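You operate a simulated robot arm through the tools that you are given. There is no shell and no other tool. Be economical: measure what you need, move in short steps, check, and stop when the job is done.

You are at the controls of a simulated two-armed robot. One attempt, no reset.

## Task
Pick up the short stack of cups with one hand, pass it to the other hand and put it on the tin counter. Fetch the swatch one and set it on the mix card four. Put the tin labelled red on top of the can labelled mint. Fetch the jar with the pink collar and set it on the packing bench. Put the fifty micron block on the grey cabinet. Take the tin marked "spare" from the white side table and put it on the strap slot. Take the tin marked "sample" from the long white bench and put it on the shelf marked cartons. Any order will do. Set down upright: short stack of cups, tin labelled red, jar with the pink collar, fifty micron block, tin.

It is judged by the outcome, as a careful person would: the job done as asked, and still so three seconds after it is handed in. It fails if anything else is knocked over, pushed out of place, dropped, spilled or broken.

## Robot
Two 7-joint arms with two-finger parallel grippers on one trunk, on a base that drives. Base frame: it is fixed to the floor where the robot stands at the start and does not move with it; the origin is under the middle of the robot, x ahead of it, y to its left, z up; the surface under the hand at the start is at about z = 0.86. Readings come in m, degrees, newtons and seconds.
The left shoulder is at the start at [0.03, 0.119, 0.985], the right one opposite. With the tool pointing down near the work surface each hand reaches from about 0.28 to 0.68 m from the robot's upright axis, wherever it stands, measured 20 degrees to its own side. Places, roughly: can labelled mint [4, -2.5, 1]; fifty micron block [3, -4.25, 0.75]; grey cabinet [2, -8.1, 0.9]; jar with the pink collar (5x5x5 cm) [3.8, -2.4, 0.9]; mix card four [0.75, -0.5, 0.75]; packing bench [1.3, -0.4, 0.9]; sample tin, tin marked job one [2.5, -5.25, 1]; shelf marked cartons [2.7, -1, 1.6]; short stack of cups (8x8x13 cm) [0.5, 0, 0.9]; spare tin, tin with the red band [2.75, -4.5, 0.75]; strap slot [1.5, -0.6, 0.9]; swatch one [0.5, -0.25, 0.75]; tin counter [-1.9, -0.3, 0.9]; tin labelled red [2.5, -1, 0.75]. Payload 3.43 kg a hand.
Tool frame (each hand has its own): the origin (TCP) lies between the finger pads and is the grasp point; the fingertips stand 0.03 m ahead of it; z points along the fingers, y is the line along which they close. Largest opening 0.094 m; finger width 0.028, thickness 0.01; the body of the gripper, 0.05 by 0.096 m, starts 0.055 m behind the TCP.
Orientation is that of the tool frame in the base frame, as [roll, pitch, yaw] about the fixed x, y, z axes, in that order (R = Rz(yaw) Ry(pitch) Rx(roll)). With the fingers straight down and closing along the base's y, the tool's x points along the base's -x, its y along +y and its z along -z.

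## Interface
- The arms move only by the tool servo_tool. It takes "left_plan", "right_plan" or both (then of equal length, played together; a hand with none holds still); each is one flat list of numbers, 7 for each row, row after row: the shift along the tool's x, y, z in m, then the turn, a rotation vector about the tool's x, y, z in degrees, then the closure in counts, from 0 (fully open) to 255 (shut). In form: [tx, ty, tz, ax, ay, az, hand, tx, ty, tz, ax, ay, az, hand, ...]. A call has 1 to 12 rows; each row shifts and turns the commanded pose from where the row before left it, along the tool's axes as they then stand. Rows are played at 5 a second. More than 0.05 m and 8.6 degrees between two rows, or a gripper value outside its range, and nothing of the call is played. A pose out of reach is approached as far as the arm can. The call stops where the force on the tool passes 40 N (or 10 N more than at its start, if that is more) or the arm is blocked; 0.2 s more then pass. Each finger travels about 0.072 m/s and halts on what it meets, pressing with about 23 N; the grip force reading is that of the motor and also rises with nothing between the fingers. The clock runs only during rows and for 0.2 s after the last one: add rows that do not move to give the fingers time. It gives the time, the measured TCP pose, the force on the tool (base axes), the opening and the grip force at its end, in the units of the frame above (readings bear some noise), with the torque about the TCP (base axes, N m) and any sound that the robot's microphone picked up, and new pictures: "views" is both (left out), scene, wrist or none (wrist: the cameras of the hands that moved).
- Cameras (640 x 400 px; columns grow to the right, rows downward): "scene" is now at [0.0399, -0.0243, 1.691]; the picture's right is [-0.35, -0.94, 0.00], its down [-0.76, 0.28, -0.59] and it looks along [0.55, -0.20, -0.81] (base axes); focal length 282 px, centre (320, 200). "left" rides on the left gripper at [0.076, -0.014, -0.102] in its tool frame; the picture's right is [0.18, 0.98, 0.00], its down [-0.75, 0.14, -0.64] and it looks along [-0.63, 0.12, 0.77] (tool axes); focal length 243 px, centre (320, 200). "right" rides on the right gripper at [0.076, 0.014, -0.103] in its tool frame; the picture's right is [-0.18, 0.98, 0.00], its down [-0.75, -0.14, -0.64] and it looks along [-0.63, -0.12, 0.77] (tool axes); focal length 243 px, centre (320, 200). There is no depth. A picture from a camera that has moved, and an enlarged one, comes with that camera's place and axes in the base frame and with its lens. The place of the scene camera against the robot may be out by one fixed shift of up to 0.012 m in any direction.
- move_column(by): slides the trunk up (or, below 0, down) by that many m; the arms and the scene camera ride with it, the base frame stays. It gives what a move gives, with no picture.
- steer(legs): drives the robot by 1 to 6 legs, each [ahead, turn to the left] in m and degrees, along the robot's own axes; the way and the turn of a leg run together, so that a leg with both is an arc; at most 1.5 m and 180 degrees a leg. The arms and the cameras ride along, it lands a little off, and it stops where it bumps. It gives what a move gives, and a new picture of the scene camera.
- head_to(pan, tilt): turns the head with the scene camera to pan (to the left, within 143 degrees either way) and tilt (down, from -29 to 69), counted from straight ahead of the robot. It gives what a move gives, and a new picture of the scene camera.
- inspect(camera, box): a new picture of the part [left, top, right, bottom] of that camera's present view, enlarged. It takes no simulated time.
- close_job(): hands the job in; it is judged then, once.

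Go step by step. Nothing tells you exact positions but the pictures and the camera data: compare them with the known pose of the tool, close in by small moves and look again before you grip or let go. The budget is 217 turns and 260 pictures, counting those below and the enlarged ones. Unless the task says otherwise, let go and move clear before handing in, and close with one line.

The tools are called after "Call:" by a JSON object that holds its "op" and its "data". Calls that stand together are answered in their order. servo_tool: Moves the arms, as the interface text tells. Its arguments: {"type":"object","properties":{"left_plan":{"type":"array"},"right_plan":{"type":"array"},"views":{"type":"string","enum":["both","scene","wrist","none"]}},"required":[]} The other tools are called the same way: move_column (by) slides the trunk up or down; steer (legs) drives the base; head_to (pan, tilt) turns the head that bears the scene camera; inspect (camera, box) takes an enlarged picture of a part of a camera's view; close_job () hands the job in.

At the start:

```text
time: 0.0
left_tcp_pos: [0.4794, -0.0199, 1.1498]
left_orientation: [-180.0, 0.0, 180.0]
left_force: [0.4, -0.5, 0.6]
left_ft_torque: [-0.01, 0.0, 0.02]
left_gripper_width: 0.0941
left_grasp_force: 0.1
right_tcp_pos: [0.2947, -0.3134, 1.127]
right_orientation: [179.9, 0.0, 179.9]
right_force: [-1.2, 0.4, -0.6]
right_ft_torque: [-0.01, 0.0, 0.04]
right_gripper_width: 0.094
right_grasp_force: 0.2
trunk travel left (down, up): [-0.25, 0.16]
robot x, y, heading: [0.0028, -0.0, 0.1]
head pan, tilt: [-20.4, 54.1]
```

scene: 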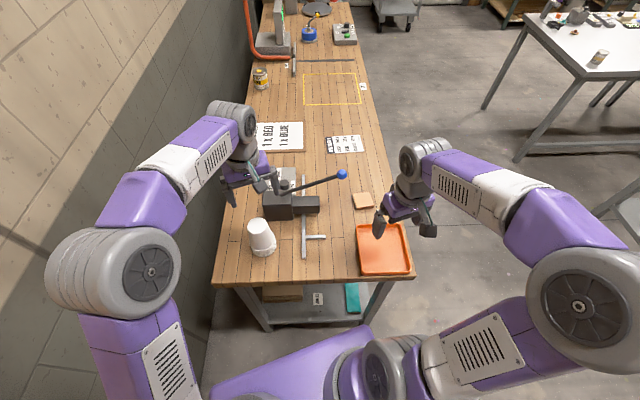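
right: 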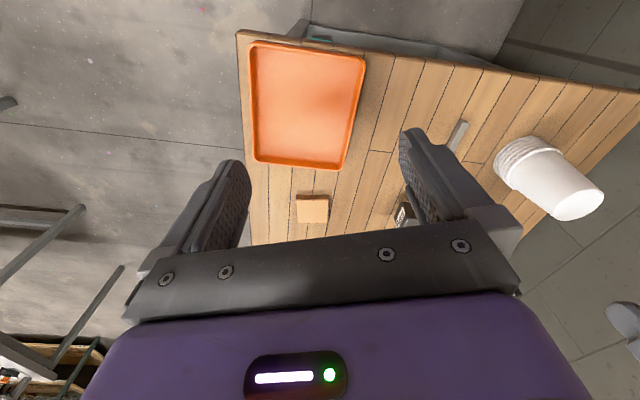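
left: 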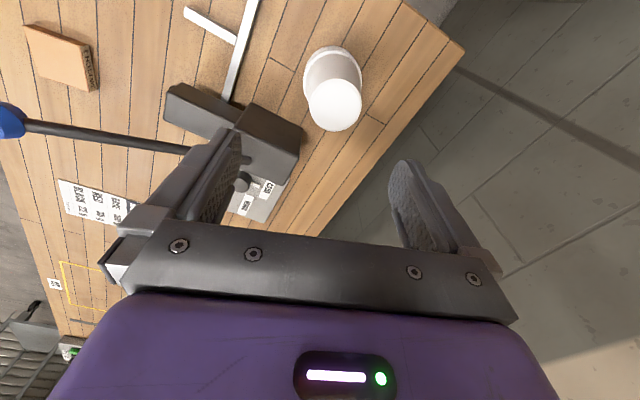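

I see the work bench ahead with the cup stack, a lever tool, a tan square, an orange tray and cards. First I read the labels closely.

Call:
{"op": "inspect", "data": {"camera": "scene", "box": [210, 60, 430, 200]}}

Call:
{"op": "inspect", "data": {"camera": "scene", "box": [210, 180, 430, 320]}}

Call:
{"op": "inspect", "data": {"camera": "left", "box": [0, 0, 320, 200]}}

```text
2.86 times, centred on (320, 130) of scene
camera zoom: at [0.0399, -0.0243, 1.691], right [-0.35, -0.94, 0.0], down [-0.76, 0.28, -0.59], along [0.55, -0.2, -0.81], focal length 807 px, centre (320, 400)
```

zoom: 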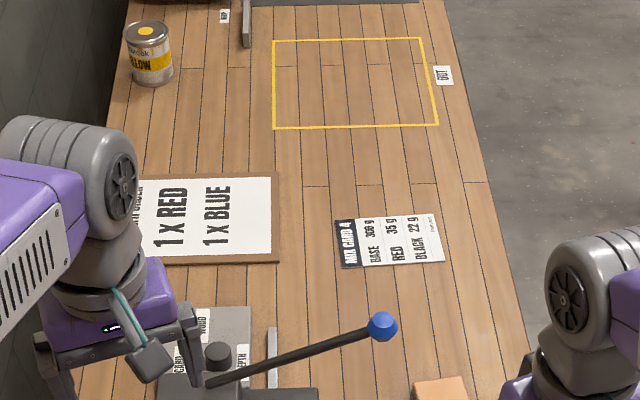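

```text
2.86 times, centred on (320, 250) of scene
camera zoom: at [0.0399, -0.0243, 1.691], right [-0.35, -0.94, 0.0], down [-0.76, 0.28, -0.59], along [0.55, -0.2, -0.81], focal length 807 px, centre (320, 57)
```

zoom: 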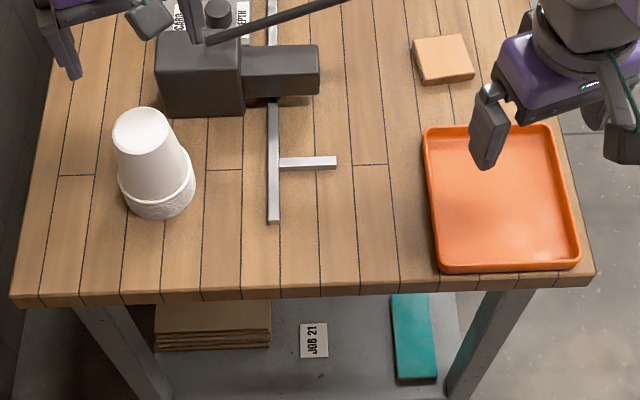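

```text
2.00 times, centred on (160, 100) of left
camera zoom: at [0.4035, -0.0334, 1.2528], right [-0.18, 0.98, 0.0], down [0.75, 0.14, 0.64], along [0.63, 0.12, -0.77], focal length 485 px, centre (640, 400)
```

zoom: 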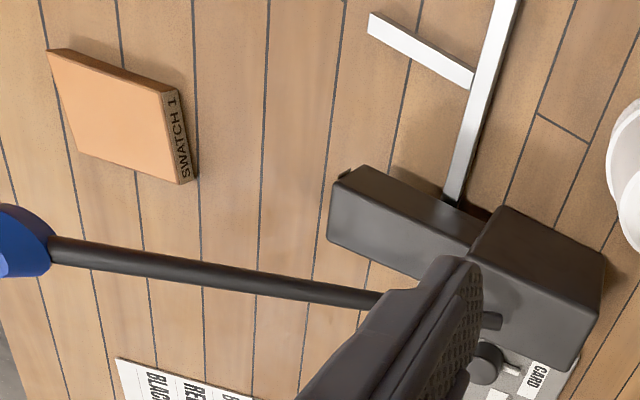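

The swatch (≈[0.54,-0.37]) and mix card 4 (≈[0.84,-0.43]) are on the bench, which runs about 18° to the right. Now I look around the room with the head.

Call:
{"op": "head_to", "data": {"pan": -15, "tilt": 25}}

Call:
{"op": "head_to", "data": {"pan": -60, "tilt": 15}}

Call:
{"op": "head_to", "data": {"pan": -130, "tilt": 20}}

Call:
{"op": "head_to", "data": {"pan": 140, "tilt": 20}}

```text
time: 0.9
left_tcp_pos: [0.4802, -0.02, 1.1505]
left_orientation: [-180.0, 0.0, 180.0]
left_force: [0.9, 0.2, 0.3]
left_ft_torque: [-0.01, 0.0, -0.01]
left_gripper_width: 0.0937
left_grasp_force: 0.1
right_tcp_pos: [0.2942, -0.3128, 1.1255]
right_orientation: [-180.0, 0.0, -180.0]
right_force: [0.0, -0.6, 0.7]
right_ft_torque: [-0.01, 0.01, 0.02]
right_gripper_width: 0.0939
right_grasp_force: 0.1
trunk travel left (down, up): [-0.25, 0.16]
robot x, y, heading: [0.0035, -0.0002, -0.0]
head pan, tilt: [-15.0, 25.0]
camera scene: at [0.0604, -0.0228, 1.7338], right [-0.26, -0.97, 0.0], down [-0.41, 0.11, -0.91], along [0.88, -0.23, -0.42], focal length 282 px, centre (320, 200)
```

scene: 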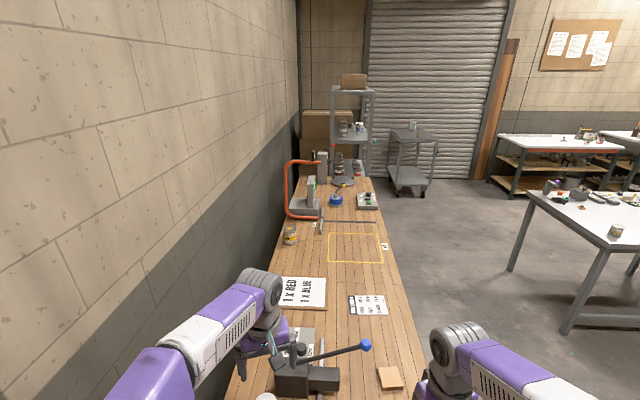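

```text
time: 2.1
left_tcp_pos: [0.4803, -0.0201, 1.1499]
left_orientation: [180.0, 0.0, 180.0]
left_force: [-0.2, 0.6, 0.4]
left_ft_torque: [-0.04, -0.02, 0.03]
left_gripper_width: 0.0944
left_grasp_force: 0.0
right_tcp_pos: [0.2926, -0.3124, 1.1263]
right_orientation: [-179.9, 0.1, 180.0]
right_force: [-0.1, 0.4, 0.2]
right_ft_torque: [0.03, 0.03, -0.01]
right_gripper_width: 0.0943
right_grasp_force: 0.1
trunk travel left (down, up): [-0.25, 0.16]
robot x, y, heading: [-0.0005, 0.0005, -0.1]
head pan, tilt: [-60.0, 15.0]
camera scene: at [0.0182, -0.0798, 1.7501], right [-0.87, -0.5, 0.0], down [-0.13, 0.22, -0.97], along [0.48, -0.84, -0.26], focal length 282 px, centre (320, 200)
```

scene: 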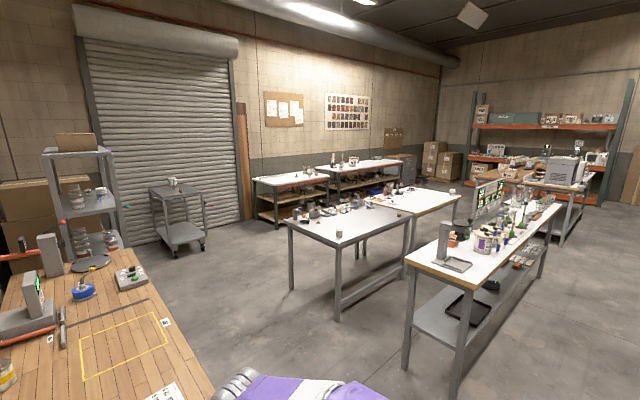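

```text
time: 3.5
left_tcp_pos: [0.4796, -0.0216, 1.1488]
left_orientation: [-180.0, 0.0, -180.0]
left_force: [-0.1, -0.4, 0.1]
left_ft_torque: [0.02, 0.01, 0.0]
left_gripper_width: 0.094
left_grasp_force: 0.1
right_tcp_pos: [0.2941, -0.3127, 1.1266]
right_orientation: [180.0, 0.1, -180.0]
right_force: [-0.7, 0.1, -0.8]
right_ft_torque: [-0.01, 0.03, -0.03]
right_gripper_width: 0.0938
right_grasp_force: 0.0
trunk travel left (down, up): [-0.25, 0.16]
robot x, y, heading: [0.0022, -0.0033, -0.1]
head pan, tilt: [-130.0, 20.0]
camera scene: at [-0.0884, -0.0703, 1.7419], right [-0.77, 0.64, 0.0], down [0.22, 0.26, -0.94], along [-0.6, -0.72, -0.34], focal length 282 px, centre (320, 200)
```

scene: 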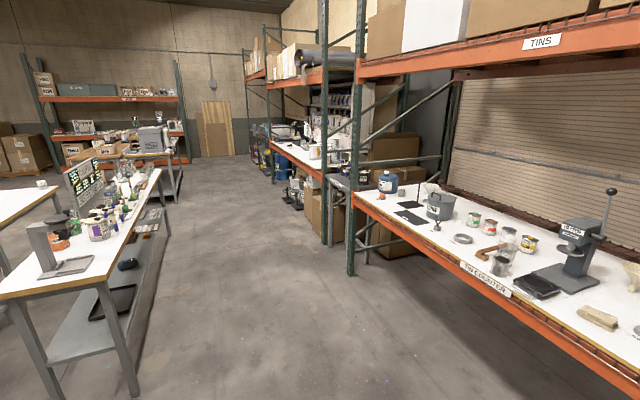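

```text
time: 7.2
left_tcp_pos: [0.479, -0.0211, 1.1494]
left_orientation: [179.9, 0.0, -180.0]
left_force: [-0.4, -0.5, 0.4]
left_ft_torque: [0.01, 0.0, 0.0]
left_gripper_width: 0.0941
left_grasp_force: 0.1
right_tcp_pos: [0.2953, -0.3134, 1.1278]
right_orientation: [-179.9, -0.1, 180.0]
right_force: [-0.4, 0.0, -0.6]
right_ft_torque: [-0.01, -0.01, 0.02]
right_gripper_width: 0.0942
right_grasp_force: 0.1
trunk travel left (down, up): [-0.25, 0.16]
robot x, y, heading: [0.0021, -0.0, 0.0]
head pan, tilt: [140.0, 20.0]
camera scene: at [-0.0999, 0.061, 1.7419], right [0.64, 0.77, 0.0], down [0.26, -0.22, -0.94], along [-0.72, 0.6, -0.34], focal length 282 px, centre (320, 200)
```

scene: 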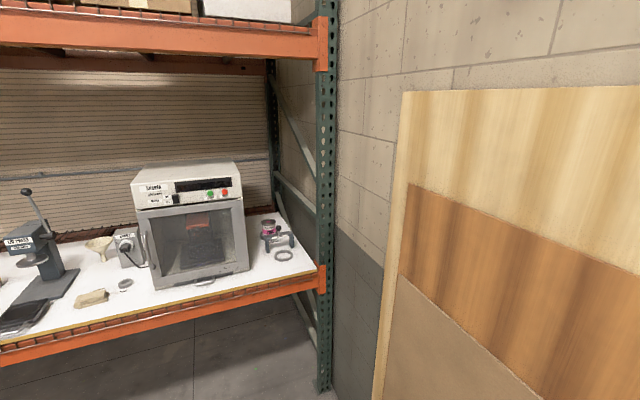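

Room understood: packing bench ahead, cartons rack at its far end, cart beyond, tin counter behind. I start with the swatch using the right hand, hovering above it first.

Call:
{"op": "servo_tool", "data": {"right_plan": [-0.041, -0.0098, 0.028, 0, 0, 0, 0, -0.041, -0.0098, 0.028, 0, 0, 0, 0, -0.041, -0.0098, 0.028, 0, 0, 0, 0, -0.041, -0.0098, 0.028, 0, 0, 0, 0, -0.041, -0.0098, 0.028, 0, 0, 0, 0, -0.041, -0.0098, 0.028, 0, 0, 8, 0, 0, 0, 0, 0, 0, 0, 0], "views": "wrist"}}

Call:
{"op": "head_to", "data": {"pan": -22, "tilt": 40}}

```text
refused: row 1 steps farther than a row can; nothing moved
```

```text
time: 9.7
left_tcp_pos: [0.4803, -0.0203, 1.1504]
left_orientation: [-180.0, 0.0, 180.0]
left_force: [-0.6, -0.7, 0.4]
left_ft_torque: [0.0, 0.04, 0.01]
left_gripper_width: 0.0939
left_grasp_force: 0.0
right_tcp_pos: [0.2937, -0.3135, 1.1272]
right_orientation: [-180.0, -0.1, -180.0]
right_force: [0.1, -0.7, 0.2]
right_ft_torque: [0.02, 0.01, 0.0]
right_gripper_width: 0.0942
right_grasp_force: 0.2
trunk travel left (down, up): [-0.25, 0.16]
robot x, y, heading: [-0.0007, -0.004, 0.1]
head pan, tilt: [-22.0, 40.0]
camera scene: at [0.0502, -0.0307, 1.7105], right [-0.37, -0.93, 0.0], down [-0.6, 0.24, -0.77], along [0.71, -0.29, -0.64], focal length 282 px, centre (320, 200)
```

scene: 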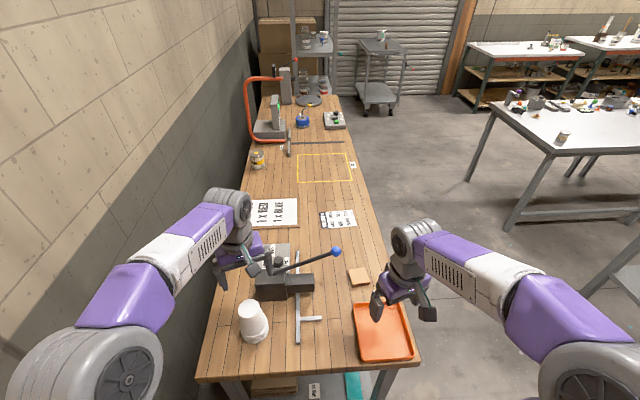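

The step was a hair too long; I redo it in smaller rows.

Call:
{"op": "servo_tool", "data": {"right_plan": [-0.035, -0.0084, 0.024, 0, 0, 0, 0, -0.035, -0.0084, 0.024, 0, 0, 0, 0, -0.035, -0.0084, 0.024, 0, 0, 0, 0, -0.035, -0.0084, 0.024, 0, 0, 0, 0, -0.035, -0.0084, 0.024, 0, 0, 0, 0, -0.035, -0.0084, 0.024, 0, 0, 0, 0, -0.035, -0.0084, 0.024, 0, 0, 8, 0, 0, 0, 0, 0, 0, 0, 0], "views": "both"}}

```text
time: 11.5
left_tcp_pos: [0.4792, -0.0202, 1.15]
left_orientation: [180.0, -0.1, 180.0]
left_force: [0.5, -1.4, -0.2]
left_ft_torque: [0.01, 0.03, -0.01]
left_gripper_width: 0.0939
left_grasp_force: 0.0
right_tcp_pos: [0.5381, -0.3756, 0.9568]
right_orientation: [180.0, 0.0, 171.9]
right_force: [-1.3, 0.3, 0.2]
right_ft_torque: [0.04, -0.01, 0.02]
right_gripper_width: 0.0941
right_grasp_force: 0.1
trunk travel left (down, up): [-0.25, 0.16]
robot x, y, heading: [0.0004, -0.0008, -0.3]
head pan, tilt: [-22.0, 40.0]
camera scene: at [0.049, -0.0304, 1.7106], right [-0.37, -0.93, 0.0], down [-0.6, 0.24, -0.77], along [0.71, -0.29, -0.64], focal length 282 px, centre (320, 200)
camera right: at [0.4638, -0.3507, 1.0598], right [0.32, 0.95, 0.0], down [0.73, -0.25, 0.64], along [0.61, -0.21, -0.77], focal length 243 px, centre (320, 200)
```

scene: 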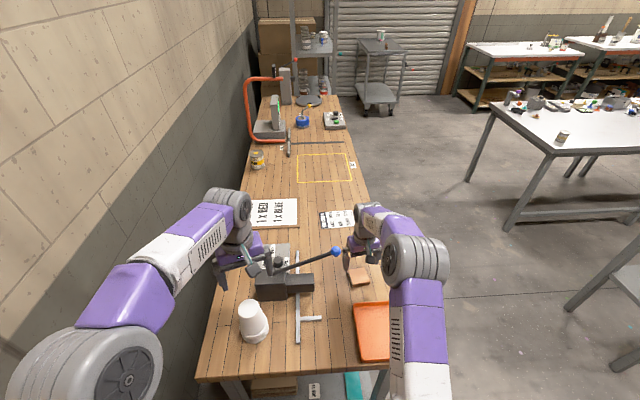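
right: 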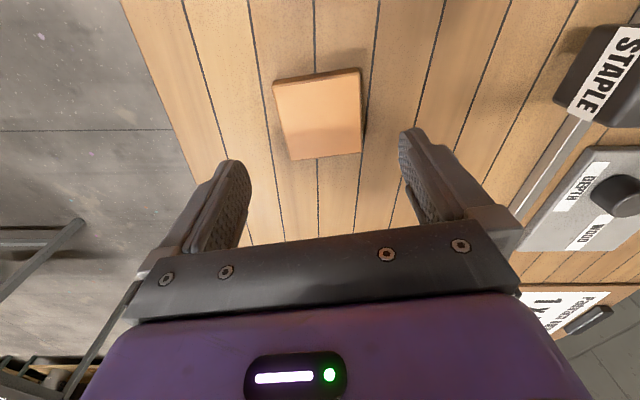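

The swatch centre is at ≈[0.534,-0.3735], turned about -11°. I descend and close.

Call:
{"op": "servo_tool", "data": {"right_plan": [0.004, 0.002, 0.03, 0, 0, 3, 0, 0, 0, 0.03, 0, 0, 0, 0, 0, 0, 0.002, 0, 0, 0, 0, 0, 0, 0, 0, 0, 0, 255, 0, 0, 0, 0, 0, 0, 255, 0, 0, 0, 0, 0, 0, 255], "views": "wrist"}}

```text
time: 12.9
left_tcp_pos: [0.4797, -0.0209, 1.1497]
left_orientation: [180.0, 0.0, -179.9]
left_force: [0.2, -0.3, -0.1]
left_ft_torque: [0.0, -0.03, 0.0]
left_gripper_width: 0.0939
left_grasp_force: 0.0
right_tcp_pos: [0.535, -0.3722, 0.8962]
right_orientation: [180.0, 0.0, 169.0]
right_force: [-0.1, 0.1, 0.3]
right_ft_torque: [0.0, -0.04, 0.0]
right_gripper_width: 0.063
right_grasp_force: 23.2
trunk travel left (down, up): [-0.25, 0.16]
robot x, y, heading: [0.0056, 0.0024, 0.1]
head pan, tilt: [-22.0, 40.0]
camera right: at [0.4621, -0.3432, 0.9982], right [0.37, 0.93, 0.0], down [0.71, -0.28, 0.64], along [0.6, -0.24, -0.77], focal length 243 px, centre (320, 200)
```

right: 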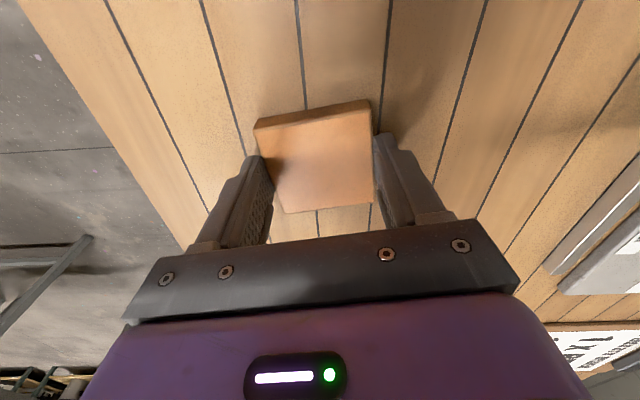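

Swatch is gripped (0.063). I lift and tuck the right hand, while the left hand hovers over the cup stack.

Call:
{"op": "servo_tool", "data": {"right_plan": [0, 0, -0.04, 0, 0, 0, 255, 0, 0, -0.04, 0, 0, 0, 255, 0.045, 0, -0.02, 0, 0, 0, 255, 0.045, 0, -0.02, 0, 0, 0, 255, 0.045, 0, -0.02, 0, 0, 0, 255, 0.045, 0, 0, 0, 0, 0, 255], "left_plan": [0, 0, 0, 0, 0, 0, 0, 0, 0, 0, 0, 0, 0, 0, -0.007, 0.023, 0, 0, 0, 0, 0, 0, 0, 0.04, 0, 0, 0, 0, 0, 0, 0.04, 0, 0, 0, 0, 0, 0, 0, 0, 0, 0, 0], "views": "both"}}

```text
time: 14.3
left_tcp_pos: [0.4842, 0.0056, 1.0717]
left_orientation: [179.9, 0.1, -179.9]
left_force: [0.1, 1.4, 0.5]
left_ft_torque: [0.02, 0.03, 0.0]
left_gripper_width: 0.0941
left_grasp_force: 0.2
right_tcp_pos: [0.3561, -0.3354, 1.034]
right_orientation: [-179.9, 0.2, 169.0]
right_force: [0.8, 0.0, -0.1]
right_ft_torque: [0.03, -0.02, 0.01]
right_gripper_width: 0.0632
right_grasp_force: 22.8
trunk travel left (down, up): [-0.25, 0.16]
robot x, y, heading: [-0.0015, -0.0044, 0.2]
head pan, tilt: [-22.0, 40.0]
camera scene: at [0.0485, -0.0309, 1.7106], right [-0.37, -0.93, 0.0], down [-0.59, 0.24, -0.77], along [0.71, -0.29, -0.64], focal length 282 px, centre (320, 200)
camera right: at [0.2824, -0.3078, 1.1358], right [0.37, 0.93, 0.0], down [0.71, -0.28, 0.64], along [0.6, -0.24, -0.77], focal length 243 px, centre (320, 200)
camera left: at [0.4079, -0.0092, 1.1744], right [-0.18, 0.98, 0.0], down [0.75, 0.14, 0.64], along [0.63, 0.12, -0.77], focal length 243 px, centre (320, 200)
```

scene: 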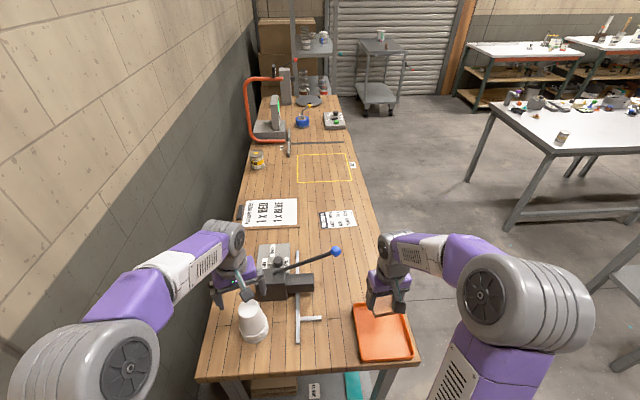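
right: 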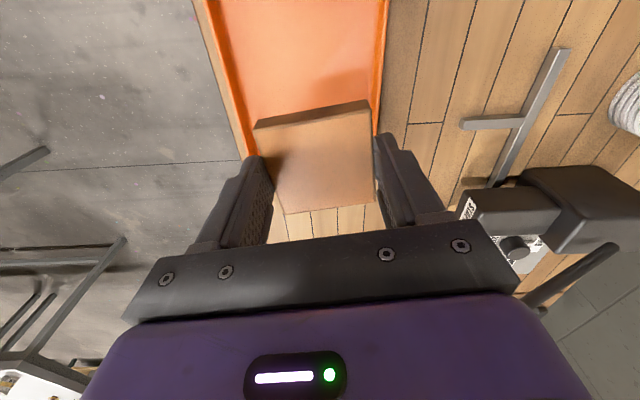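
left: 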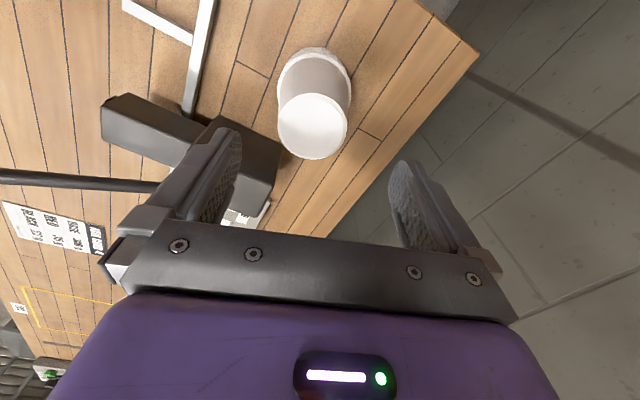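

The cup stack axis is at ≈[0.486,0.0]. I descend the left hand around its upper half and close.

Call:
{"op": "servo_tool", "data": {"left_plan": [-0.001, -0.006, 0.03, 0, 0, 0, 0, 0, 0, 0.04, 0, 0, 0, 0, 0, 0, 0.042, 0, 0, 0, 0, 0, 0, 0, 0, 0, 0, 0, 0, 0, 0, 0, 0, 0, 255, 0, 0, 0, 0, 0, 0, 255, 0, 0, 0, 0, 0, 0, 255], "views": "wrist"}}

```text
time: 15.9
left_tcp_pos: [0.4871, -0.003, 0.9566]
left_orientation: [179.9, 0.0, -180.0]
left_force: [0.1, 0.8, 0.4]
left_ft_torque: [0.03, 0.0, 0.01]
left_gripper_width: 0.0698
left_grasp_force: 23.3
right_tcp_pos: [0.3582, -0.3367, 1.0321]
right_orientation: [180.0, 0.0, 169.0]
right_force: [0.0, 0.1, -0.6]
right_ft_torque: [0.04, 0.03, 0.0]
right_gripper_width: 0.0631
right_grasp_force: 22.2
trunk travel left (down, up): [-0.25, 0.16]
robot x, y, heading: [-0.0017, -0.0016, -0.1]
head pan, tilt: [-22.0, 40.0]
camera left: at [0.4112, -0.016, 1.0596], right [-0.18, 0.98, 0.0], down [0.75, 0.14, 0.64], along [0.63, 0.12, -0.77], focal length 243 px, centre (320, 200)
```

left: 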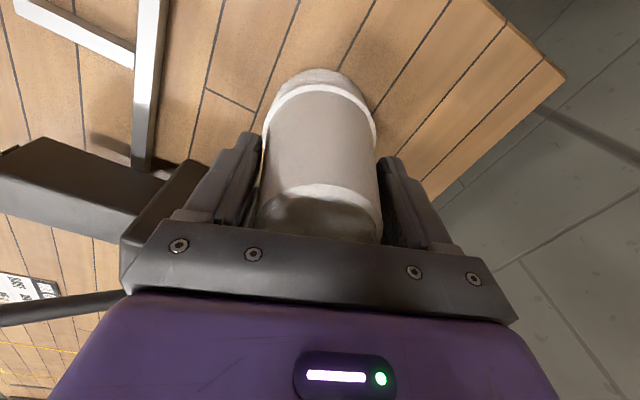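

Cups are held at 0.070. I lift them well clear, draw both hands in a bit, then drive to the bench's right side near the mix card.

Call:
{"op": "servo_tool", "data": {"left_plan": [0, 0, -0.045, 0, 0, 0, 255, 0, 0, -0.045, 0, 0, 0, 255, 0, 0, -0.045, 0, 0, 0, 255, 0, 0, -0.045, 0, 0, 0, 255, 0, 0, -0.045, 0, 0, 0, 255, 0.04, 0.02, 0, 0, 0, 0, 255, 0.04, 0.02, 0, 0, 0, 0, 255], "right_plan": [0, 0, -0.03, 0, 0, 0, 255, 0, 0, -0.03, 0, 0, 0, 255, 0, 0, -0.03, 0, 0, 0, 255, 0, 0, 0, 0, 0, 0, 255, 0, 0, 0, 0, 0, 0, 255, 0, 0, 0, 0, 0, 0, 255, 0, 0, 0, 0, 0, 0, 255], "views": "none"}}

Call:
{"op": "steer", "data": {"legs": [[-0.3, 0], [0, -60], [1.05, 0], [0, 60], [0.3, 0], [0, 72]]}}

```text
time: 17.5
left_tcp_pos: [0.408, 0.0415, 1.1812]
left_orientation: [-180.0, 0.1, 179.9]
left_force: [-0.1, -0.2, 0.2]
left_ft_torque: [-0.01, -0.04, -0.01]
left_gripper_width: 0.0697
left_grasp_force: 23.6
right_tcp_pos: [0.3566, -0.3356, 1.1265]
right_orientation: [180.0, -0.1, 169.1]
right_force: [0.3, 0.6, 0.1]
right_ft_torque: [-0.04, 0.0, 0.01]
right_gripper_width: 0.0628
right_grasp_force: 23.3
trunk travel left (down, up): [-0.25, 0.16]
robot x, y, heading: [-0.0019, -0.0006, 0.1]
head pan, tilt: [-22.0, 40.0]
```

```text
time: 34.5
left_tcp_pos: [0.5979, -0.4878, 1.181]
left_orientation: [-180.0, 0.0, -107.2]
left_force: [0.4, -1.0, 0.6]
left_ft_torque: [0.02, 0.0, 0.01]
left_gripper_width: 0.0693
left_grasp_force: 22.4
right_tcp_pos: [0.9426, -0.6464, 1.1248]
right_orientation: [180.0, 0.0, -118.2]
right_force: [0.7, -0.3, -0.1]
right_ft_torque: [-0.02, 0.0, 0.0]
right_gripper_width: 0.0631
right_grasp_force: 23.5
trunk travel left (down, up): [-0.25, 0.16]
robot x, y, heading: [0.5183, -0.8853, 72.7]
head pan, tilt: [-22.0, 40.0]
camera scene: at [0.5625, -0.851, 1.7105], right [0.78, -0.63, 0.0], down [-0.41, -0.5, -0.77], along [0.48, 0.59, -0.64], focal length 282 px, centre (320, 200)
```

scene: 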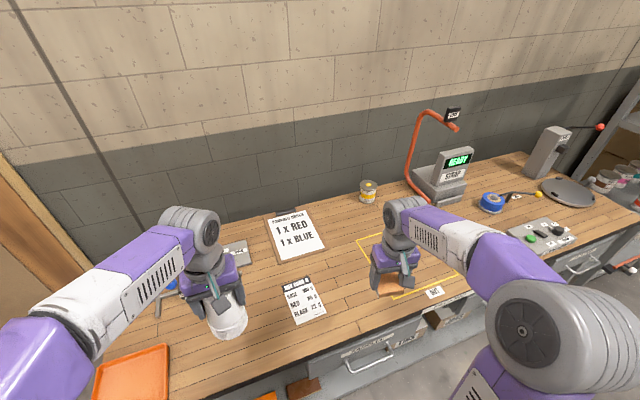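

Both objects travelled safely. The card centre is at ≈[0.84,-0.43]; I move the right hand above it.

Call:
{"op": "servo_tool", "data": {"right_plan": [-0.0236, 0.032, 0.022, 0, 0, 0, 255, -0.0236, 0.032, 0.022, 0, 0, 0, 255, -0.0236, 0.032, 0.022, 0, 0, 0, 255, -0.0236, 0.032, 0.022, 0, 0, 0, 255, -0.0236, 0.032, 0.022, 0, 0, 0, 255, -0.0236, 0.032, 0.022, 0, 0, 0, 255, 0, 0, 0, 0, 0, -6, 255, 0, 0, 0, 0, 0, -6, 255], "views": "both"}}

```text
time: 36.3
left_tcp_pos: [0.5994, -0.4863, 1.1805]
left_orientation: [-179.9, 0.0, -107.2]
left_force: [-0.3, -0.7, -0.4]
left_ft_torque: [0.02, -0.02, 0.01]
left_gripper_width: 0.0695
left_grasp_force: 23.0
right_tcp_pos: [0.84, -0.4311, 0.992]
right_orientation: [180.0, 0.0, -106.1]
right_force: [-1.1, 0.7, 0.3]
right_ft_torque: [-0.01, -0.05, 0.0]
right_gripper_width: 0.0627
right_grasp_force: 23.0
trunk travel left (down, up): [-0.25, 0.16]
robot x, y, heading: [0.5161, -0.8898, 72.9]
head pan, tilt: [-22.0, 40.0]
camera scene: at [0.5625, -0.8504, 1.7105], right [0.78, -0.63, 0.0], down [-0.41, -0.5, -0.77], along [0.48, 0.59, -0.64], focal length 282 px, centre (320, 200)
camera right: at [0.804, -0.5009, 1.0951], right [-0.89, 0.45, 0.0], down [0.34, 0.69, 0.64], along [0.29, 0.57, -0.77], focal length 243 px, centre (320, 200)
```

scene: 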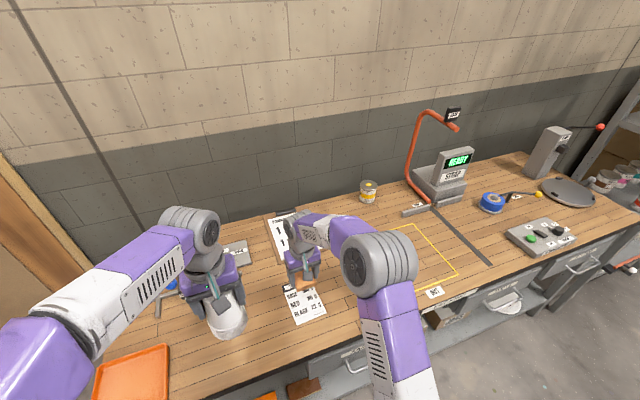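
right: 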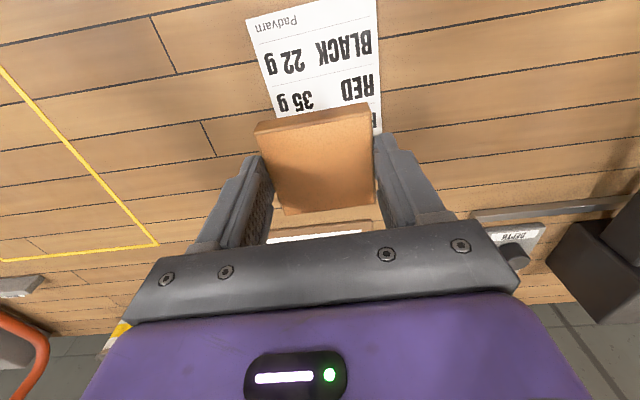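

The card is right under the hand and aligned. I lower the swatch onto it and release.

Call:
{"op": "servo_tool", "data": {"right_plan": [0, 0, 0.04, 0, 0, 0, 255, 0, 0, 0.04, 0, 0, 0, 255, 0, 0, 0.012, 0, 0, 0, 255, 0, 0, 0, 0, 0, 0, 255, 0, 0, 0.002, 0, 0, 0, 255], "views": "wrist"}}

```text
time: 37.5
left_tcp_pos: [0.5983, -0.4866, 1.1822]
left_orientation: [180.0, -0.1, -107.2]
left_force: [-0.3, 0.7, 0.7]
left_ft_torque: [-0.01, 0.03, 0.0]
left_gripper_width: 0.0691
left_grasp_force: 22.7
right_tcp_pos: [0.8403, -0.4303, 0.9006]
right_orientation: [180.0, 0.0, -106.2]
right_force: [-0.3, 0.4, 0.7]
right_ft_torque: [0.0, 0.01, 0.0]
right_gripper_width: 0.0629
right_grasp_force: 22.9
trunk travel left (down, up): [-0.25, 0.16]
robot x, y, heading: [0.5139, -0.892, 73.0]
head pan, tilt: [-22.0, 40.0]
camera right: at [0.8048, -0.4999, 1.0021], right [-0.89, 0.45, 0.0], down [0.35, 0.68, 0.64], along [0.29, 0.57, -0.77], focal length 243 px, centre (320, 200)
```

right: 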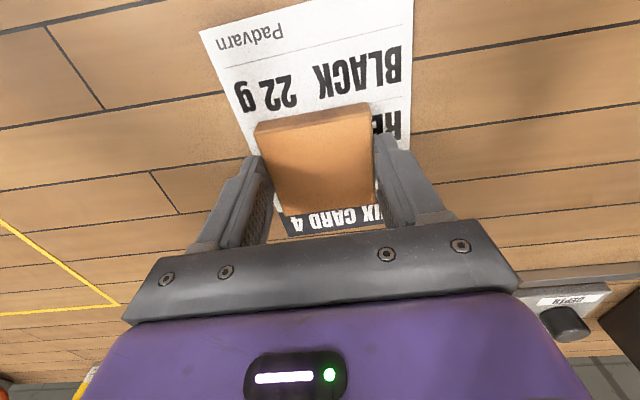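

Nearly down (about 3–4 mm left). I touch down, open and rise.

Call:
{"op": "servo_tool", "data": {"right_plan": [0, 0, 0.0025, 0, 0, 0, 255, 0, 0, 0.001, 0, 0, 0, 255, 0, 0, 0, 0, 0, 0, 0, 0, 0, 0, 0, 0, 0, 0, 0, 0, -0.04, 0, 0, 0, 0, 0, 0, -0.04, 0, 0, 0, 0, 0, 0, -0.04, 0, 0, 0, 0, 0, 0, -0.04, 0, 0, 0, 0], "views": "both"}}

```text
time: 39.3
left_tcp_pos: [0.5987, -0.4871, 1.182]
left_orientation: [-180.0, -0.1, -107.2]
left_force: [-0.3, 0.2, 0.1]
left_ft_torque: [0.0, 0.01, -0.02]
left_gripper_width: 0.0692
left_grasp_force: 23.3
right_tcp_pos: [0.8392, -0.4313, 1.0559]
right_orientation: [-180.0, 0.0, -106.2]
right_force: [-0.5, 1.4, -0.6]
right_ft_torque: [-0.01, 0.02, 0.02]
right_gripper_width: 0.0943
right_grasp_force: 0.0
trunk travel left (down, up): [-0.25, 0.16]
robot x, y, heading: [0.5155, -0.8924, 72.9]
head pan, tilt: [-22.0, 40.0]
camera scene: at [0.5622, -0.8517, 1.7106], right [0.78, -0.63, 0.0], down [-0.41, -0.5, -0.77], along [0.48, 0.59, -0.64], focal length 282 px, centre (320, 200)
camera right: at [0.8028, -0.5006, 1.1583], right [-0.89, 0.45, 0.0], down [0.35, 0.68, 0.64], along [0.29, 0.57, -0.77], focal length 243 px, centre (320, 200)
```

scene: 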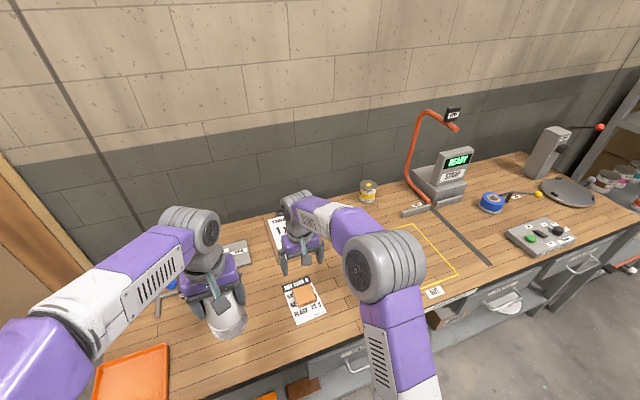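
right: 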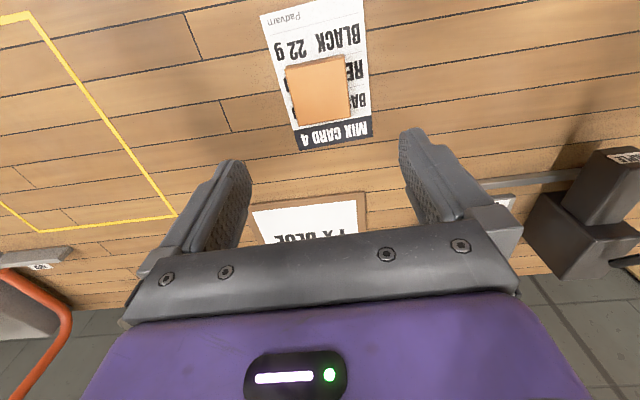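

The swatch lies on the card. Now I check the markings around the strap machine.

Call:
{"op": "inspect", "data": {"camera": "scene", "box": [340, 100, 600, 310]}}

```text
1.90 times, centred on (470, 205) of scene
camera zoom: at [0.5622, -0.8517, 1.7106], right [0.78, -0.63, 0.0], down [-0.41, -0.5, -0.77], along [0.48, 0.59, -0.64], focal length 538 px, centre (34, 190)
```

zoom: 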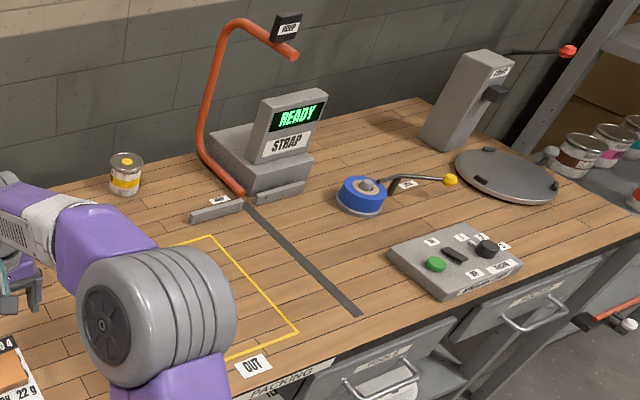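

Strap slot is the dark strip at ≈[1.5,-0.61], and this bench is labelled "PACKING". For a handover I want the left hand to hold only the cup tops, so I set the stack down briefly on the bench and regrip higher.

Call:
{"op": "servo_tool", "data": {"left_plan": [-0.045, 0.0027, 0, 0, 0, 0, 255, -0.045, 0.0027, 0, 0, 0, 0, 255, 0, 0, 0.045, 0, 0, 0, 255, 0, 0, 0.045, 0, 0, 0, 255, 0, 0, 0.045, 0, 0, 0, 255, 0, 0, 0.045, 0, 0, 0, 255, 0, 0, 0.03, 0, 0, 0, 255, 0, 0, 0.008, 0, 0, 0, 255, 0, 0, 0, 0, 0, 0, 255], "right_plan": [0.04, 0, -0.03, 0, 0, 0, 0, 0.04, 0, -0.03, 0, 0, 0, 0, 0.04, 0, -0.03, 0, 0, 0, 0, 0, 0, 0, 0, 0, 0, 0, 0, 0, 0, 0, 0, 0, 0, 0, 0, 0, 0, 0, 0, 0, 0, 0, 0, 0, 0, 0, 0, 0, 0, 0, 0, 0, 0, 0, 0, 0, 0, 0, 0, 0, 0], "views": "wrist"}}

```text
time: 41.3
left_tcp_pos: [0.619, -0.3996, 0.9625]
left_orientation: [180.0, 0.0, -107.2]
left_force: [0.1, 1.0, 0.0]
left_ft_torque: [0.0, 0.0, -0.01]
left_gripper_width: 0.0695
left_grasp_force: 22.8
right_tcp_pos: [0.8041, -0.5485, 1.1462]
right_orientation: [180.0, 0.0, -106.3]
right_force: [0.2, -0.2, -0.1]
right_ft_torque: [0.0, -0.01, -0.02]
right_gripper_width: 0.0941
right_grasp_force: 0.1
trunk travel left (down, up): [-0.25, 0.16]
robot x, y, heading: [0.5165, -0.8881, 73.0]
head pan, tilt: [-22.0, 40.0]
camera right: at [0.7687, -0.6178, 1.2488], right [-0.89, 0.45, 0.0], down [0.35, 0.68, 0.64], along [0.29, 0.57, -0.77], focal length 243 px, centre (320, 200)
camera left: at [0.6102, -0.4758, 1.0654], right [-0.99, 0.11, 0.0], down [0.09, 0.76, 0.64], along [0.07, 0.64, -0.77], focal length 243 px, centre (320, 200)
```

right: 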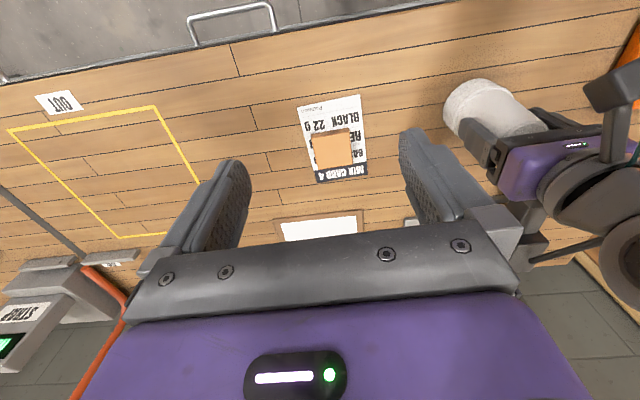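
left: 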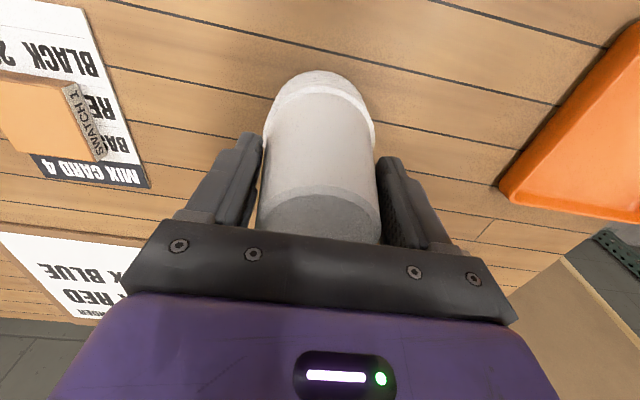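

A few mm to go. I set it down, open, rise 3 cm, regrip and look.

Call:
{"op": "servo_tool", "data": {"left_plan": [0, 0, 0.004, 0, 0, 0, 255, 0, 0, 0.002, 0, 0, 0, 255, 0, 0, 0, 0, 0, 0, 0, 0, 0, 0, 0, 0, 0, 0, 0, 0, -0.015, 0, 0, 0, 0, 0, 0, -0.015, 0, 0, 0, 0, 0, 0, 0, 0, 0, 0, 0, 0, 0, 0, 0, 0, 0, 255, 0, 0, 0, 0, 0, 0, 255, 0, 0, 0, 0, 0, 0, 255], "views": "wrist"}}

```text
time: 43.5
left_tcp_pos: [0.6204, -0.3994, 0.9864]
left_orientation: [-180.0, 0.0, -107.3]
left_force: [0.5, -0.2, 1.9]
left_ft_torque: [-0.04, 0.0, 0.0]
left_gripper_width: 0.0609
left_grasp_force: 23.2
right_tcp_pos: [0.8049, -0.5485, 1.146]
right_orientation: [180.0, 0.0, -106.2]
right_force: [-0.1, -0.2, -0.3]
right_ft_torque: [-0.01, 0.02, 0.01]
right_gripper_width: 0.0939
right_grasp_force: 0.0
trunk travel left (down, up): [-0.25, 0.16]
robot x, y, heading: [0.5153, -0.8912, 72.7]
head pan, tilt: [-22.0, 40.0]
camera left: at [0.6112, -0.4755, 1.0896], right [-0.99, 0.11, 0.0], down [0.09, 0.76, 0.64], along [0.07, 0.64, -0.77], focal length 243 px, centre (320, 200)
```

left: 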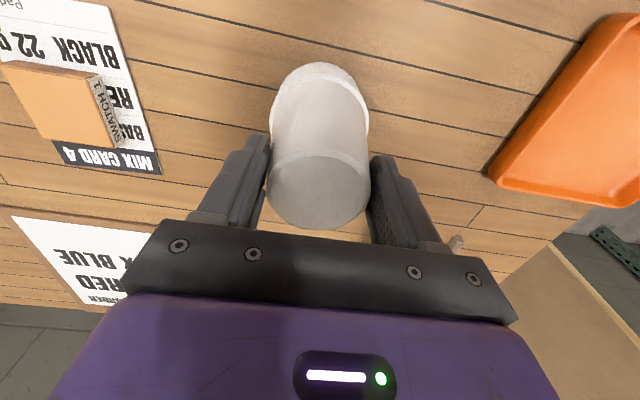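

Regripped at the top (0.061 wide). Now I lift the cups and turn the right hand toward a forward, 35° downward pose for the handover.

Call:
{"op": "servo_tool", "data": {"left_plan": [0, 0, -0.04, 0, 0, 0, 255, 0, 0, -0.04, 0, 0, 0, 255, 0, 0, -0.04, 0, 0, 0, 255, 0, 0, -0.04, 0, 0, 0, 255, 0, 0, -0.04, 0, 0, 0, 255, 0, 0, 0, 0, 0, 0, 255, 0, 0, 0, 0, 0, 0, 255, 0, 0, 0, 0, 0, 0, 255, 0, 0, 0, 0, 0, 0, 255, 0, 0, 0, 0, 0, 0, 255], "right_plan": [0, 0, 0, 0, 0, -7, 0, 0, 0, 0, 0, 0, -7, 0, 0, 0, 0, 0, 0, -6, 0, 0, 0, 0, 0, -8, 0, 0, 0, 0, 0, 0, -8, 0, 0, 0, 0, 0, 0, -8, 0, 0, 0, 0, 0, 0, -8, 0, 0, 0, 0, 0, 0, -8, 0, 0, 0, 0, 0, 0, -8, 0, 0, 0, 0, 0, 0, -7, 0, 0], "views": "both"}}

```text
time: 45.7
left_tcp_pos: [0.621, -0.3997, 1.1885]
left_orientation: [179.9, 0.0, -107.1]
left_force: [-0.4, 0.3, 0.3]
left_ft_torque: [0.0, 0.01, -0.01]
left_gripper_width: 0.0605
left_grasp_force: 22.8
right_tcp_pos: [0.8077, -0.5466, 1.1461]
right_orientation: [180.0, 55.1, -86.2]
right_force: [0.4, -0.1, 0.8]
right_ft_torque: [-0.02, 0.01, 0.02]
right_gripper_width: 0.0942
right_grasp_force: 0.1
trunk travel left (down, up): [-0.25, 0.16]
robot x, y, heading: [0.518, -0.8866, 73.1]
head pan, tilt: [-22.0, 40.0]
camera scene: at [0.5635, -0.8514, 1.7105], right [0.77, -0.63, 0.0], down [-0.41, -0.5, -0.77], along [0.48, 0.59, -0.64], focal length 282 px, centre (320, 200)
camera right: at [0.8005, -0.6751, 1.1413], right [-0.99, 0.04, 0.15], down [0.15, -0.09, 0.99], along [0.05, 1.0, 0.08], focal length 243 px, centre (320, 200)
camera left: at [0.6118, -0.4765, 1.2911], right [-0.99, 0.11, 0.0], down [0.09, 0.76, 0.64], along [0.07, 0.64, -0.77], focal length 243 px, centre (320, 200)
```

scene: 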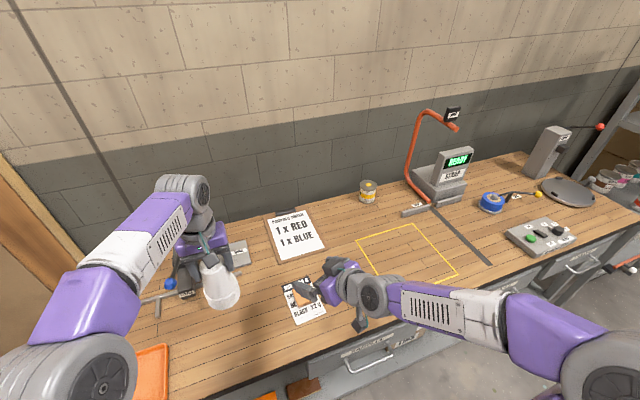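
right: 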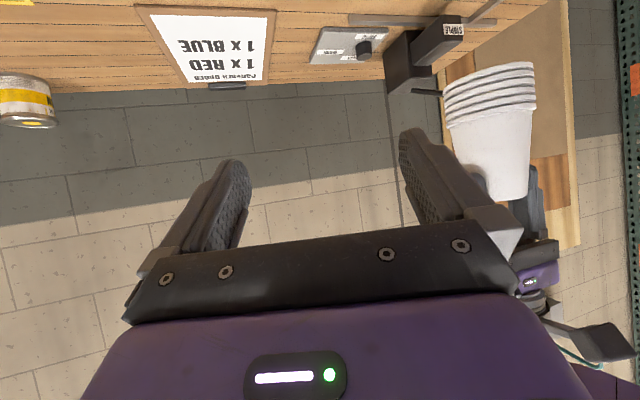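
left: 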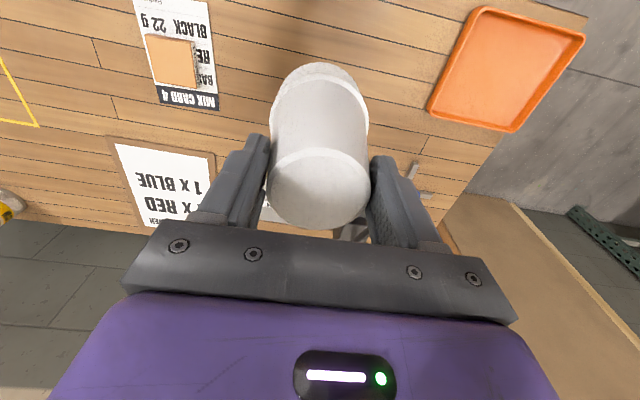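

Pose works well. I bring the cups to the handover point and the right hand to 13 cm in front of it.

Call:
{"op": "servo_tool", "data": {"left_plan": [0.0053, -0.0346, 0, 0, 0, 0, 255, 0.0053, -0.0346, 0, 0, 0, 0, 255, 0.0053, -0.0346, 0, 0, 0, 0, 255, 0, 0, 0, 0, 0, -7, 255, 0, 0, 0, 0, 0, -7, 255, 0, 0, 0, 0, 0, -6, 255, 0, 0, 0, 0, 0, 0, 255], "right_plan": [-0.0113, 0.0285, -0.0077, 0, 0, 0, 0, -0.0113, 0.0285, -0.0077, 0, 0, 0, 0, -0.0113, 0.0285, -0.0077, 0, 0, 0, 0, 0, 0, 0, 0, 0, 0, 0, 0, 0, 0, 0, 0, 0, 0, 0, 0, 0, 0, 0, 0, 0, 0, 0, 0, 0, 0, 0, 0], "views": "both"}}

```text
time: 47.3
left_tcp_pos: [0.7151, -0.4467, 1.1871]
left_orientation: [180.0, 0.1, -87.1]
left_force: [-0.2, 0.2, 0.8]
left_ft_torque: [0.01, 0.03, 0.0]
left_gripper_width: 0.061
left_grasp_force: 23.1
right_tcp_pos: [0.7218, -0.5504, 1.1873]
right_orientation: [-180.0, 55.0, -86.2]
right_force: [-0.7, -0.3, 0.3]
right_ft_torque: [0.01, -0.02, -0.04]
right_gripper_width: 0.0941
right_grasp_force: 0.1
trunk travel left (down, up): [-0.25, 0.16]
robot x, y, heading: [0.5175, -0.8911, 72.8]
head pan, tilt: [-22.0, 40.0]
camera scene: at [0.5625, -0.8511, 1.7105], right [0.78, -0.63, 0.0], down [-0.41, -0.5, -0.77], along [0.48, 0.59, -0.64], focal length 282 px, centre (320, 200)
camera right: at [0.7148, -0.6788, 1.1833], right [-0.99, 0.04, 0.15], down [0.15, -0.08, 0.99], along [0.05, 1.0, 0.08], focal length 243 px, centre (320, 200)
camera left: at [0.7333, -0.5197, 1.2901], right [-0.97, -0.23, 0.0], down [-0.18, 0.75, 0.64], along [-0.15, 0.62, -0.77], focal length 243 px, centre (320, 200)
```

scene: 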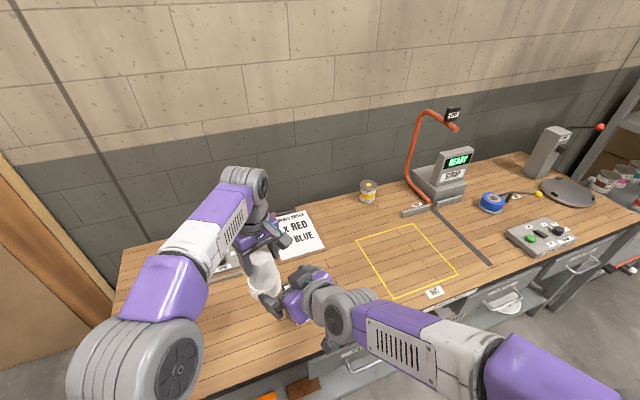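
right: 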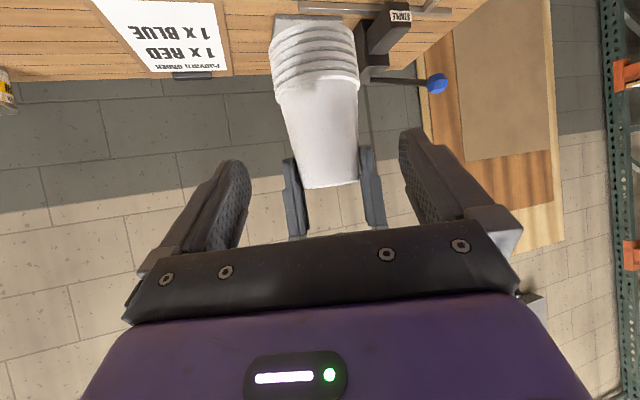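
left: 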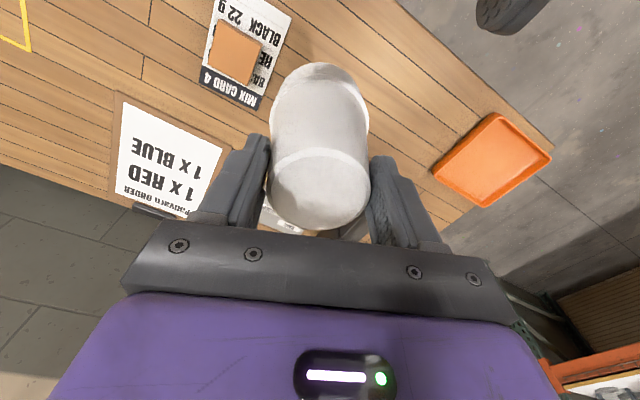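

Cups are centred between the right fingers. I advance along the tool axis and stop just at the grasp point to check.

Call:
{"op": "servo_tool", "data": {"right_plan": [0, 0, 0.043, 0, 0, 0, 0, 0, 0, 0.043, 0, 0, 0, 0, 0, 0, 0.043, 0, 0, 0, 0, 0, 0, 0, 0, 0, 0, 0], "views": "both"}}

```text
time: 48.0
left_tcp_pos: [0.7073, -0.4351, 1.1939]
left_orientation: [-179.6, 1.3, -86.0]
left_force: [-2.3, 0.3, 0.6]
left_ft_torque: [-0.03, -0.01, 0.0]
left_gripper_width: 0.0608
left_grasp_force: 22.5
right_tcp_pos: [0.6984, -0.4852, 1.1914]
right_orientation: [-174.8, 61.3, -80.2]
right_force: [0.3, 0.2, -1.2]
right_ft_torque: [-0.04, 0.05, -0.06]
right_gripper_width: 0.0938
right_grasp_force: 0.1
trunk travel left (down, up): [-0.25, 0.16]
robot x, y, heading: [0.514, -0.8911, 72.8]
head pan, tilt: [-22.0, 40.0]
stopped in row 3 (left hand): the force on the tool passed its limit at 57 N (the readings are from after the stop); the commanded pose is now the measured one
camera scene: at [0.5594, -0.8513, 1.7107], right [0.78, -0.63, 0.0], down [-0.4, -0.5, -0.77], along [0.49, 0.59, -0.64], focal length 282 px, centre (320, 200)
camera right: at [0.6946, -0.6116, 1.1722], right [-0.99, 0.0, 0.12], down [0.12, -0.19, 0.97], along [0.02, 0.98, 0.19], focal length 243 px, centre (320, 200)
```

scene: 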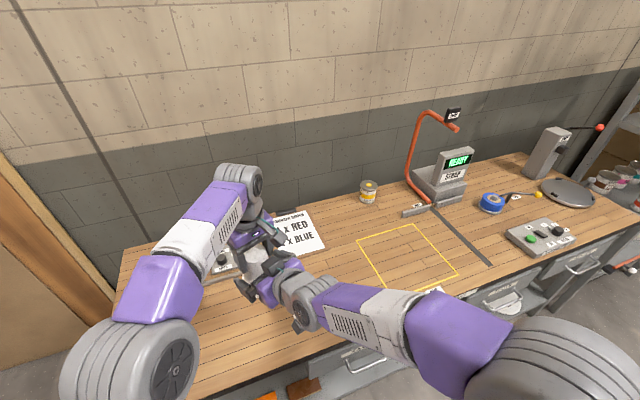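
right: 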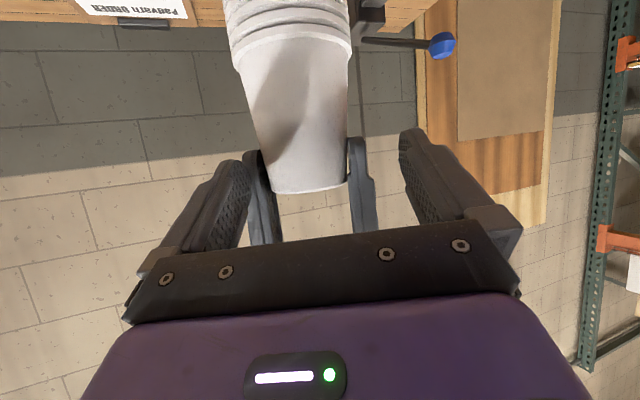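

The right hand bumped something on the left hand — most likely its camera bracket, which sits on the approach side. I back off and re-plan with the left camera turned away.

Call:
{"op": "servo_tool", "data": {"right_plan": [0, 0, -0.04, 0, 0, 0, 0, 0, 0, -0.04, 0, 0, 0, 0, 0, 0, -0.04, 0, 0, 0, 0], "views": "both"}}

```text
time: 48.8
left_tcp_pos: [0.7072, -0.438, 1.1947]
left_orientation: [-179.7, 1.4, -86.1]
left_force: [-0.5, 0.9, -0.9]
left_ft_torque: [0.05, -0.01, 0.01]
left_gripper_width: 0.0607
left_grasp_force: 23.0
right_tcp_pos: [0.7069, -0.5913, 1.248]
right_orientation: [-175.1, 61.2, -80.4]
right_force: [0.4, 0.2, -0.3]
right_ft_torque: [0.02, -0.01, -0.02]
right_gripper_width: 0.094
right_grasp_force: 0.0
trunk travel left (down, up): [-0.25, 0.16]
robot x, y, heading: [0.5191, -0.8857, 72.8]
head pan, tilt: [-22.0, 40.0]
camera scene: at [0.562, -0.8533, 1.7106], right [0.77, -0.63, 0.0], down [-0.41, -0.5, -0.77], along [0.48, 0.59, -0.64], focal length 282 px, centre (320, 200)
camera right: at [0.704, -0.7193, 1.23], right [-0.99, 0.0, 0.12], down [0.12, -0.19, 0.97], along [0.02, 0.98, 0.19], focal length 243 px, centre (320, 200)
```

scene: 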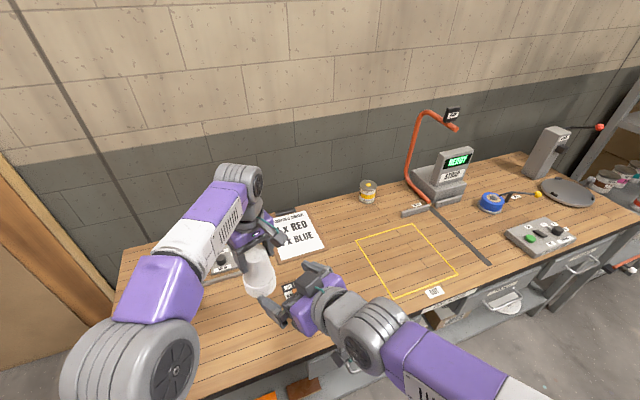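
right: 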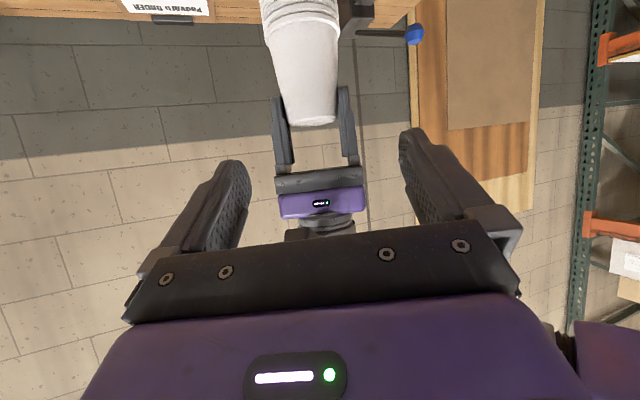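

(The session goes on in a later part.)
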